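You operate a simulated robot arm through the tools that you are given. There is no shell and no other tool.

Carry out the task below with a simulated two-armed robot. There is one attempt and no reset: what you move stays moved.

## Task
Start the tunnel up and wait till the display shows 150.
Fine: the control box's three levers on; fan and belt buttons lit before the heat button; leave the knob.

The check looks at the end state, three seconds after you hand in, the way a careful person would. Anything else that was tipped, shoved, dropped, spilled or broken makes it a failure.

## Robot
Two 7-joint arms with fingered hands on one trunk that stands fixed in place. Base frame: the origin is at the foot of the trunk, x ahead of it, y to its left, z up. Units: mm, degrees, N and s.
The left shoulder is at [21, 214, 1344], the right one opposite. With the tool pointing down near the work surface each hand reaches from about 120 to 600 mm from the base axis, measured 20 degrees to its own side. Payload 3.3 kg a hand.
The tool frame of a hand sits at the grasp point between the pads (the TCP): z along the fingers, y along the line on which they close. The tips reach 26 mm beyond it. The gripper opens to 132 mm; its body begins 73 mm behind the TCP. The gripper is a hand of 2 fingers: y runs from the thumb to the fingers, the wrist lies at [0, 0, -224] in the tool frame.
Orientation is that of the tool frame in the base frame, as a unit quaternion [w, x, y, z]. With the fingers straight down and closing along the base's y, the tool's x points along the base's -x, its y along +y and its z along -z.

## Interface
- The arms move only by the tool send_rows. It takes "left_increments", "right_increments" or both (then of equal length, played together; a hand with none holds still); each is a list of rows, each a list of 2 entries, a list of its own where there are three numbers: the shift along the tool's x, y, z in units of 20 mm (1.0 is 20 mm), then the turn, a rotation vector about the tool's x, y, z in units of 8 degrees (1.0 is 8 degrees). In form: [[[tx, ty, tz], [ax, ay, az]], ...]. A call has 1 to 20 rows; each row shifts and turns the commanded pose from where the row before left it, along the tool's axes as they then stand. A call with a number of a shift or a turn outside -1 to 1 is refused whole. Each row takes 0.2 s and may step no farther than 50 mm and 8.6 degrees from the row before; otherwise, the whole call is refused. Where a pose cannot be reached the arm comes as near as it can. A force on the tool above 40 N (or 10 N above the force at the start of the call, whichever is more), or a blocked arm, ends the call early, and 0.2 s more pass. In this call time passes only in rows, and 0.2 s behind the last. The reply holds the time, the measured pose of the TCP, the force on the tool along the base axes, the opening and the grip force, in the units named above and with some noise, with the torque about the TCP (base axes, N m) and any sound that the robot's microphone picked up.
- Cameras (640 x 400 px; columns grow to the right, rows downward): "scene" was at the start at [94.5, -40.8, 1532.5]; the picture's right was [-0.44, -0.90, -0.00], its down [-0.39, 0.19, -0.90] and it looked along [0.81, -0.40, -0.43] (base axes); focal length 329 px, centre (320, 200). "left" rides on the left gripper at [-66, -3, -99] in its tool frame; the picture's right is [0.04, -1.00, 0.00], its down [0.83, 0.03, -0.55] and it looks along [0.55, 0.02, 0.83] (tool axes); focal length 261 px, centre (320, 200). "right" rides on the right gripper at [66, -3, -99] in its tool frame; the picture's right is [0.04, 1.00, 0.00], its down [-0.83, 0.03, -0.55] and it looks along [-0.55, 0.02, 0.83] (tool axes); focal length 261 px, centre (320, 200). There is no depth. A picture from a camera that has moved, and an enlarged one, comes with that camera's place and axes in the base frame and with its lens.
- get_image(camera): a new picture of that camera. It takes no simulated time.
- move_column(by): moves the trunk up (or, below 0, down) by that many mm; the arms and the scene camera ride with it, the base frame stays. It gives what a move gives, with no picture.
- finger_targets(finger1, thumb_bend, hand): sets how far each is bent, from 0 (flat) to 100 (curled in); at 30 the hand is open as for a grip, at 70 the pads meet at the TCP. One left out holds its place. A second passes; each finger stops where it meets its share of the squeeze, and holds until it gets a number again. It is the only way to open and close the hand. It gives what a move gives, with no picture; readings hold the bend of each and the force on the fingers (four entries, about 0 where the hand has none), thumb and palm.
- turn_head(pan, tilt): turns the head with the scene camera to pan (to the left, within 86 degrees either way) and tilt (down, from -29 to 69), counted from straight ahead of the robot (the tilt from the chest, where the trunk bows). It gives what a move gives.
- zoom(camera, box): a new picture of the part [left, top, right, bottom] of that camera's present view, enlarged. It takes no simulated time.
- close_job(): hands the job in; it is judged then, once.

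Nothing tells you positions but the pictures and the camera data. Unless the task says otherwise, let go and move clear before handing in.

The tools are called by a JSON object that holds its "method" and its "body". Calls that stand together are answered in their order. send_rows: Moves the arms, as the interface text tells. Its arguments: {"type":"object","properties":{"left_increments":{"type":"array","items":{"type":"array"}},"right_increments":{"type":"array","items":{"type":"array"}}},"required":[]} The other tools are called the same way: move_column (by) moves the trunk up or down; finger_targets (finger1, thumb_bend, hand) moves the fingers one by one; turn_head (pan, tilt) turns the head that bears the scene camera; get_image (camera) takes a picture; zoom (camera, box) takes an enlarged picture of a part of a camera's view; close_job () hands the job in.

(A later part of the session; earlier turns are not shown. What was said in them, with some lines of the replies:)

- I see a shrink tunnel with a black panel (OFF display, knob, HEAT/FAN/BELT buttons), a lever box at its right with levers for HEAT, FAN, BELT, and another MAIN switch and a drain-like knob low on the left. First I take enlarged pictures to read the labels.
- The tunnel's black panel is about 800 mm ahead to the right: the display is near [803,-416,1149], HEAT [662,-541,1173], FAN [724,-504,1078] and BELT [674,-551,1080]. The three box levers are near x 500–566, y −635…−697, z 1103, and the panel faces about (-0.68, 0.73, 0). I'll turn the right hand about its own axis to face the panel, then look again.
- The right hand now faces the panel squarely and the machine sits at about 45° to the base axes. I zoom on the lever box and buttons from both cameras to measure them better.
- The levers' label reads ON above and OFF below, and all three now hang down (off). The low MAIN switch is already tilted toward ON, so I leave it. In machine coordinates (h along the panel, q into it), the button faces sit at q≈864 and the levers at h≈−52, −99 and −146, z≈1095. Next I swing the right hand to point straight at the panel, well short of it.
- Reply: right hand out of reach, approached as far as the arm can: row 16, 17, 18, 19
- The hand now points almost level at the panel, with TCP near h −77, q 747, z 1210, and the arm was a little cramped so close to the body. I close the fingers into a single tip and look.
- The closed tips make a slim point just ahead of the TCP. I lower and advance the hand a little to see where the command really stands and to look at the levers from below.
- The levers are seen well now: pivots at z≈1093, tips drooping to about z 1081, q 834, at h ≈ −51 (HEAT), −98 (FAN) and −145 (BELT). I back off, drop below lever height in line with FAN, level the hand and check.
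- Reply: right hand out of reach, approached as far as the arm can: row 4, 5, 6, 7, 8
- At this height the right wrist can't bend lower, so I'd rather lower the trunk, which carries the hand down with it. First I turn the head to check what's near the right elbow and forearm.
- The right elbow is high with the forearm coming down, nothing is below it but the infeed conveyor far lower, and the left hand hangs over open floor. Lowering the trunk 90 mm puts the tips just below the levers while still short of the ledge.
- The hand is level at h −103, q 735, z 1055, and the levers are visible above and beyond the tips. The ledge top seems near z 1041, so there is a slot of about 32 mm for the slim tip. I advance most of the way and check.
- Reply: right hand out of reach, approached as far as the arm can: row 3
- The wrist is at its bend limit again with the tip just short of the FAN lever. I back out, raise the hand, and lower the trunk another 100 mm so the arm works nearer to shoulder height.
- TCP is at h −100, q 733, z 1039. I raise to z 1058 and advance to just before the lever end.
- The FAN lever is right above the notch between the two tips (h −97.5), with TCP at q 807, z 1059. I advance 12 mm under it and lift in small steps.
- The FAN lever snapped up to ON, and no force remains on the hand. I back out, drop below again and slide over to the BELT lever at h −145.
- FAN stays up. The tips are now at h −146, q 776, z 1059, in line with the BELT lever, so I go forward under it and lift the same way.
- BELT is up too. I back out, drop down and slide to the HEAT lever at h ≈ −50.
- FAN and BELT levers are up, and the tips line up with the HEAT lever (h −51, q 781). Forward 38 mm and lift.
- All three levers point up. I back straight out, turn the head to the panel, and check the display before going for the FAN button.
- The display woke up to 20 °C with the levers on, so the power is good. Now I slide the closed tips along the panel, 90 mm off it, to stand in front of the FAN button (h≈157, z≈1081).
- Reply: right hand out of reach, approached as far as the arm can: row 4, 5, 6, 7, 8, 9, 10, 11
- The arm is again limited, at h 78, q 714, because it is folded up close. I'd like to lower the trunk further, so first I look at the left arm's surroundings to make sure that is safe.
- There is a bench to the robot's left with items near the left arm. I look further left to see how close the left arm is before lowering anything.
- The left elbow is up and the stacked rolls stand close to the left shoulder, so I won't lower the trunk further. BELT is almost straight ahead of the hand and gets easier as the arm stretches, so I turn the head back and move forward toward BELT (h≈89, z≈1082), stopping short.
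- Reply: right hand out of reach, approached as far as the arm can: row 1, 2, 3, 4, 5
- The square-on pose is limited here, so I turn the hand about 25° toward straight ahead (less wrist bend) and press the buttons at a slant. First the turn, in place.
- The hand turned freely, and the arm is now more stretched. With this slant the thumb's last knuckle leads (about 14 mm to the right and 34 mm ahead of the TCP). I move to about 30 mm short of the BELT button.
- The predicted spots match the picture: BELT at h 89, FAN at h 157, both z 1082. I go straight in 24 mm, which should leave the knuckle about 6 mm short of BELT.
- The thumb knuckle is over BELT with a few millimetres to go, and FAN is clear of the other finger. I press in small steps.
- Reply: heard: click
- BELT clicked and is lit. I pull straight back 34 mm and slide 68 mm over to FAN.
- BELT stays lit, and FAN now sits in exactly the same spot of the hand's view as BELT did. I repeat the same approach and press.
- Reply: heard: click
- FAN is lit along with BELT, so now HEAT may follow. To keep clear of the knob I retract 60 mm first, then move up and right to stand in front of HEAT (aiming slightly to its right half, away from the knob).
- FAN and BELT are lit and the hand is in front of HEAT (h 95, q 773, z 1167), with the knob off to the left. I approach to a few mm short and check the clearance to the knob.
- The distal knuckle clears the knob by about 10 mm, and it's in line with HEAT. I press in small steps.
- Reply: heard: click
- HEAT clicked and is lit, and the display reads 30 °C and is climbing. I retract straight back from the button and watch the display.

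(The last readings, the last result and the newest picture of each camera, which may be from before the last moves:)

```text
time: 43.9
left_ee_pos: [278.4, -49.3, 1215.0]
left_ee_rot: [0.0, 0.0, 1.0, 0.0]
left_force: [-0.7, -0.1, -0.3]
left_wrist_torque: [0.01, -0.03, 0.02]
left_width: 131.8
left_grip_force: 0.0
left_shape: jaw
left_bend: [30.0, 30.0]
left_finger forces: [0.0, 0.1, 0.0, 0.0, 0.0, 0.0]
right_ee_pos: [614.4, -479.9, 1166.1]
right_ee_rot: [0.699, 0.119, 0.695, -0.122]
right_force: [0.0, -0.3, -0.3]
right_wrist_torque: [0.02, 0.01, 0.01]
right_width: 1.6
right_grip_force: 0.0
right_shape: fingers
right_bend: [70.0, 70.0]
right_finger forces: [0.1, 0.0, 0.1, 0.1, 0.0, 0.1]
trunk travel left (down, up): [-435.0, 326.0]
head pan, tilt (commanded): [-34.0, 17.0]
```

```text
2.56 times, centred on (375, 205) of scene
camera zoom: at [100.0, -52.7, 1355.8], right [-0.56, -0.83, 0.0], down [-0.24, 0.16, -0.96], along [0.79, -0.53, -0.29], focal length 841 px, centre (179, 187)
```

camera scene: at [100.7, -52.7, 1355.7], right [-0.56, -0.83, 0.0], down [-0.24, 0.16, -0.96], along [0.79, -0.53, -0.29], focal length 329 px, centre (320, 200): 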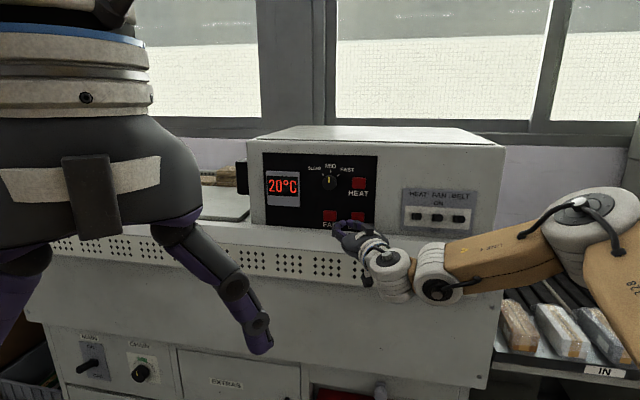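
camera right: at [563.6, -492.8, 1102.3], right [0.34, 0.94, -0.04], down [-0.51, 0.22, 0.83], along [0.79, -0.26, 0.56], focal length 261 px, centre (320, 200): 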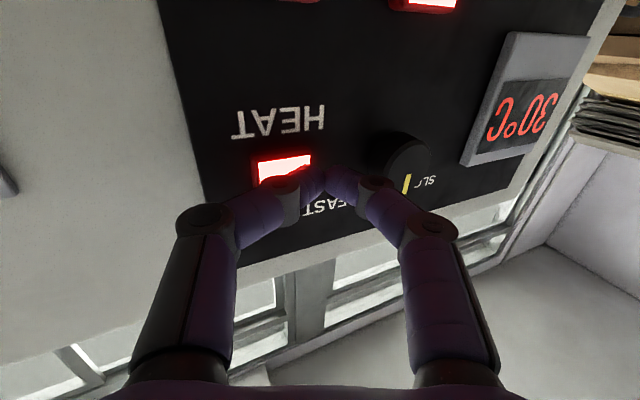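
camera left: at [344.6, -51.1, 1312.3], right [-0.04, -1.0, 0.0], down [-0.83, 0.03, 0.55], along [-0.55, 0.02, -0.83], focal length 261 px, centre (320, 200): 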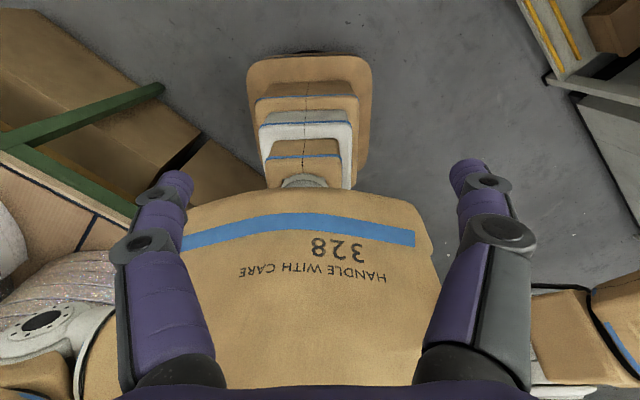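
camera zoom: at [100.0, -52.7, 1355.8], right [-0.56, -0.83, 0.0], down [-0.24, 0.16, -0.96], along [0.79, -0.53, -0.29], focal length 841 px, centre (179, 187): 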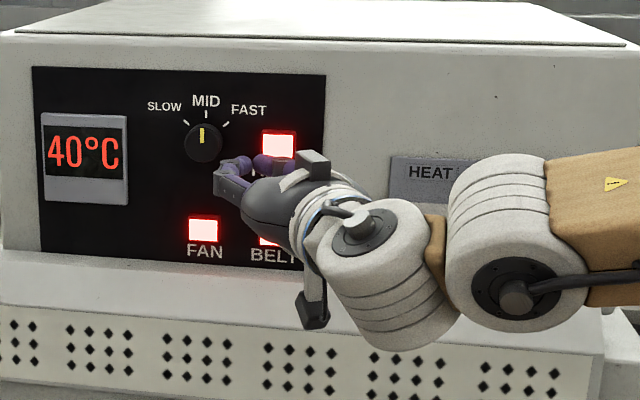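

All three buttons are lit and the display is at 40 °C. I move the hand further clear while it heats.

{"method": "send_rows", "body": {"right_increments": [[[0, 0, -0.8], [0, 0, 0]], [[0, 0, -0.8], [0, 0, 0]], [[0, 0, -0.8], [0, 0, 0]], [[0, 0, -0.8], [0, 0, 0]], [[0, 0, 0], [0, 0, 0]], [[0, 0, 0], [0, 0, 0]], [[0, 0, 0], [0, 0, 0]], [[0, 0, 0], [0, 0, 0]], [[0, 0, 0], [0, 0, 0]], [[0, 0, 0], [0, 0, 0]]]}}

{"method": "get_image", "body": {"camera": "scene"}}

{"method": "zoom", "body": {"camera": "scene", "box": [250, 140, 500, 270]}}

```text
time: 46.0
left_ee_pos: [278.6, -47.8, 1213.3]
left_ee_rot: [0.0, 0.0, 1.0, 0.0]
left_force: [-0.2, 0.8, -0.5]
left_wrist_torque: [0.01, 0.04, -0.01]
left_width: 132.2
left_grip_force: 0.1
left_shape: jaw
left_bend: [30.0, 30.0]
left_finger forces: [0.0, 0.1, 0.0, 0.0, 0.0, 0.0]
right_ee_pos: [554.5, -459.3, 1166.4]
right_ee_rot: [0.698, 0.119, 0.695, -0.121]
right_force: [-0.7, -1.0, 0.6]
right_wrist_torque: [0.02, 0.0, -0.01]
right_width: 1.9
right_grip_force: 0.0
right_shape: fingers
right_bend: [70.0, 70.0]
right_finger forces: [0.0, 0.1, 0.0, 0.1, 0.0, 0.1]
trunk travel left (down, up): [-435.0, 326.0]
head pan, tilt (commanded): [-34.0, 17.0]
```

```text
taken
camera scene: at [100.3, -52.7, 1355.8], right [-0.56, -0.83, 0.0], down [-0.24, 0.16, -0.96], along [0.79, -0.53, -0.29], focal length 329 px, centre (320, 200)
```

scene: 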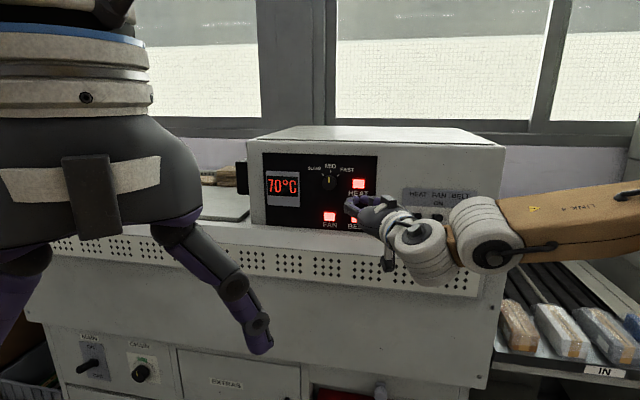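

```text
2.56 times, centred on (375, 205) of scene
camera zoom: at [100.3, -52.7, 1355.8], right [-0.56, -0.83, 0.0], down [-0.24, 0.16, -0.96], along [0.79, -0.53, -0.29], focal length 841 px, centre (179, 187)
```

zoom: 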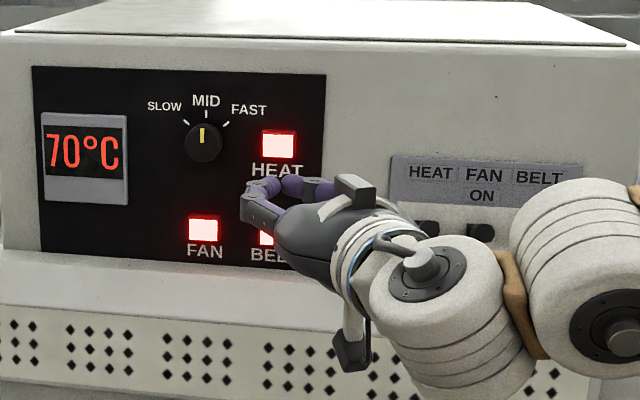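

It's at 70 °C and climbing about 14° per second. While waiting I lower the hand in free air so that the levers and buttons can be seen.

{"method": "send_rows", "body": {"right_increments": [[[0.8, 0, -0.3], [0, 0, 0]], [[0.8, 0, -0.3], [0, 0, 0]], [[0.8, 0, -0.3], [0, 0, 0]], [[0.8, 0, 0], [0, 0, 0]], [[0.8, 0, 0], [0, 0, 0]], [[0, 0, 0], [0, 0, 0]], [[0, 0, 0], [0, 0, 0]], [[0, 0, 0], [0, 0, 0]], [[0, 0, 0], [0, 0, 0]], [[0, 0, 0], [0, 0, 0]], [[0, 0, 0], [0, 0, 0]], [[0, 0, 0], [0, 0, 0]], [[0, 0, 0], [0, 0, 0]]]}}

{"method": "zoom", "body": {"camera": "scene", "box": [250, 140, 500, 270]}}

```text
time: 48.9
left_ee_pos: [278.3, -48.2, 1214.4]
left_ee_rot: [0.001, 0.0, 1.0, 0.0]
left_force: [0.3, 0.4, 0.3]
left_wrist_torque: [0.03, 0.02, -0.02]
left_width: 132.0
left_grip_force: 0.2
left_shape: jaw
left_bend: [30.0, 30.0]
left_finger forces: [0.1, 0.0, 0.1, 0.0, 0.1, 0.1]
right_ee_pos: [537.8, -452.4, 1086.9]
right_ee_rot: [0.699, 0.12, 0.695, -0.122]
right_force: [0.4, -0.3, -0.7]
right_wrist_torque: [0.04, 0.01, 0.01]
right_width: 1.5
right_grip_force: 0.0
right_shape: fingers
right_bend: [70.0, 70.0]
right_finger forces: [0.1, 0.0, 0.0, 0.1, 0.0, 0.1]
trunk travel left (down, up): [-435.0, 326.0]
head pan, tilt (commanded): [-34.0, 17.0]
```

```text
2.56 times, centred on (375, 205) of scene
camera zoom: at [100.3, -52.7, 1355.7], right [-0.56, -0.83, 0.0], down [-0.24, 0.16, -0.96], along [0.79, -0.53, -0.29], focal length 841 px, centre (179, 187)
```

zoom: 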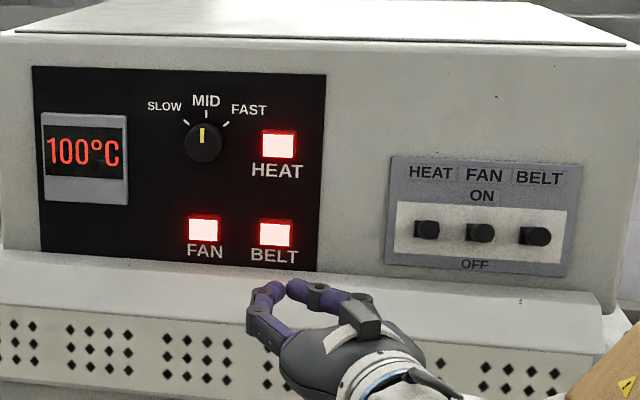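

It's at 100 °C, all three buttons are lit, the three levers are up and the knob is still at MID. I wait about 4 s more holding still.

{"method": "send_rows", "body": {"right_increments": [[[0, 0, 0], [0, 0, 0]], [[0, 0, 0], [0, 0, 0]], [[0, 0, 0], [0, 0, 0]], [[0, 0, 0], [0, 0, 0]], [[0, 0, 0], [0, 0, 0]], [[0, 0, 0], [0, 0, 0]], [[0, 0, 0], [0, 0, 0]], [[0, 0, 0], [0, 0, 0]], [[0, 0, 0], [0, 0, 0]], [[0, 0, 0], [0, 0, 0]], [[0, 0, 0], [0, 0, 0]], [[0, 0, 0], [0, 0, 0]], [[0, 0, 0], [0, 0, 0]], [[0, 0, 0], [0, 0, 0]], [[0, 0, 0], [0, 0, 0]], [[0, 0, 0], [0, 0, 0]], [[0, 0, 0], [0, 0, 0]], [[0, 0, 0], [0, 0, 0]], [[0, 0, 0], [0, 0, 0]], [[0, 0, 0], [0, 0, 0]]]}}

{"method": "zoom", "body": {"camera": "scene", "box": [250, 140, 500, 270]}}

```text
time: 53.0
left_ee_pos: [278.5, -48.4, 1214.0]
left_ee_rot: [-0.001, 0.0, 1.0, 0.001]
left_force: [-0.5, 0.0, 0.1]
left_wrist_torque: [0.03, 0.02, 0.0]
left_width: 132.0
left_grip_force: 0.1
left_shape: jaw
left_bend: [30.0, 30.0]
left_finger forces: [0.0, 0.0, 0.0, 0.0, 0.0, 0.0]
right_ee_pos: [537.5, -454.3, 1087.4]
right_ee_rot: [0.698, 0.119, 0.695, -0.121]
right_force: [-0.5, 0.8, -1.1]
right_wrist_torque: [-0.03, 0.0, -0.02]
right_width: 1.6
right_grip_force: 0.0
right_shape: fingers
right_bend: [70.0, 70.0]
right_finger forces: [0.0, 0.0, 0.0, 0.1, 0.0, 0.1]
trunk travel left (down, up): [-435.0, 326.0]
head pan, tilt (commanded): [-34.0, 17.0]
```

```text
2.56 times, centred on (375, 205) of scene
camera zoom: at [100.3, -52.7, 1355.7], right [-0.56, -0.83, 0.0], down [-0.24, 0.16, -0.96], along [0.79, -0.53, -0.29], focal length 841 px, centre (179, 187)
```

zoom: 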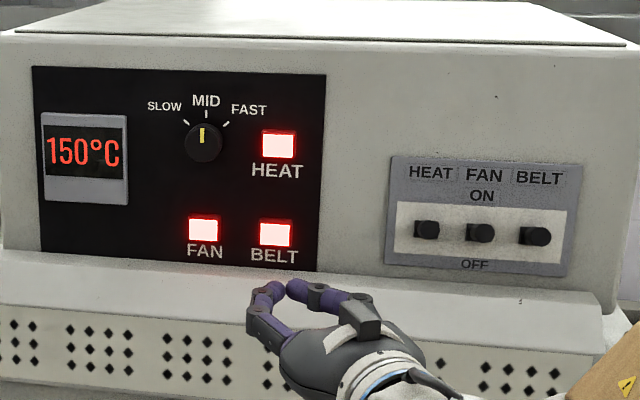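

The display reads 150 °C. I hold a moment to confirm it settles there.

{"method": "send_rows", "body": {"right_increments": [[[0, 0, 0], [0, 0, 0]], [[0, 0, 0], [0, 0, 0]], [[0, 0, 0], [0, 0, 0]], [[0, 0, 0], [0, 0, 0]], [[0, 0, 0], [0, 0, 0]], [[0, 0, 0], [0, 0, 0]]]}}

{"method": "zoom", "body": {"camera": "scene", "box": [250, 140, 500, 270]}}

{"method": "get_image", "body": {"camera": "scene"}}

```text
time: 54.5
left_ee_pos: [278.6, -48.7, 1214.0]
left_ee_rot: [-0.001, 0.0, 1.0, 0.0]
left_force: [-0.1, -0.7, -0.3]
left_wrist_torque: [0.0, -0.01, 0.03]
left_width: 132.0
left_grip_force: 0.0
left_shape: jaw
left_bend: [30.0, 30.0]
left_finger forces: [0.0, 0.0, 0.0, 0.0, 0.0, 0.0]
right_ee_pos: [538.4, -453.7, 1086.1]
right_ee_rot: [0.698, 0.12, 0.696, -0.121]
right_force: [0.0, -0.2, -0.5]
right_wrist_torque: [0.01, 0.02, 0.01]
right_width: 1.4
right_grip_force: 0.1
right_shape: fingers
right_bend: [70.0, 70.0]
right_finger forces: [0.0, 0.0, 0.0, 0.0, 0.0, 0.0]
trunk travel left (down, up): [-435.0, 326.0]
head pan, tilt (commanded): [-34.0, 17.0]
```

```text
2.56 times, centred on (375, 205) of scene
camera zoom: at [100.3, -52.7, 1355.7], right [-0.56, -0.83, 0.0], down [-0.24, 0.16, -0.96], along [0.79, -0.53, -0.29], focal length 841 px, centre (179, 187)
```

zoom: 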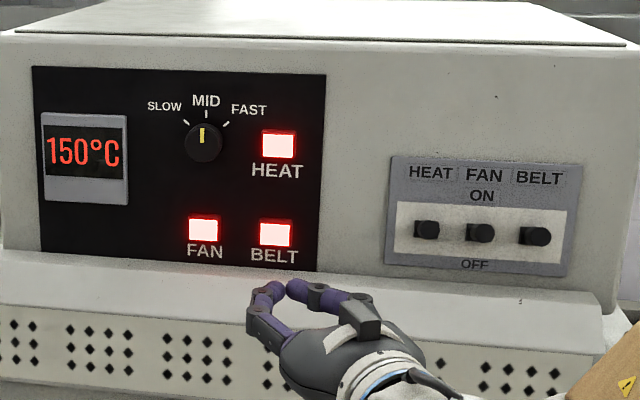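

```text
taken
camera scene: at [100.3, -52.7, 1355.7], right [-0.56, -0.83, 0.0], down [-0.24, 0.16, -0.96], along [0.79, -0.53, -0.29], focal length 329 px, centre (320, 200)
```

scene: 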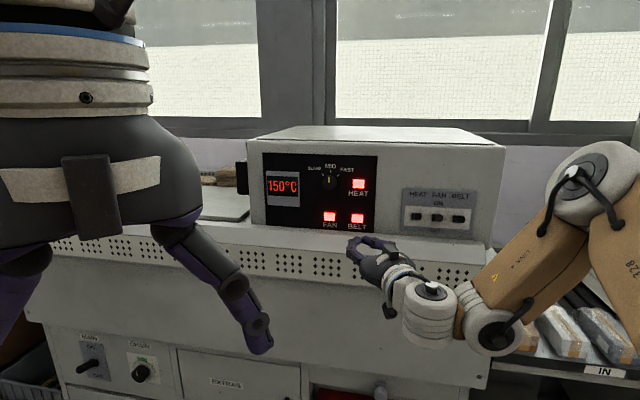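

The display holds steady at 150 °C. HEAT, FAN and BELT are lit, the three levers are up, the knob is untouched at MID, and both hands are clear, so I hand the job in.

{"method": "close_job", "body": {}}

```text
The job is handed in.
```

The tunnel is running and the display reads 150 °C. It held there for about 1.5 seconds before I handed the job in.

- **Levers:** all three on the control box (HEAT, FAN, BELT) are up at ON. The low MAIN switch already appeared to be on, so I left it.
- **Buttons:** I pressed BELT first, then FAN, and HEAT only once both were lit. All three stayed lit.
- **Knob:** not touched; it is still at MID.

I saw nothing else tipped or moved. Both hands were clear of the machine at hand-in. I lowered the trunk 190 mm to reach the panel and left it there.
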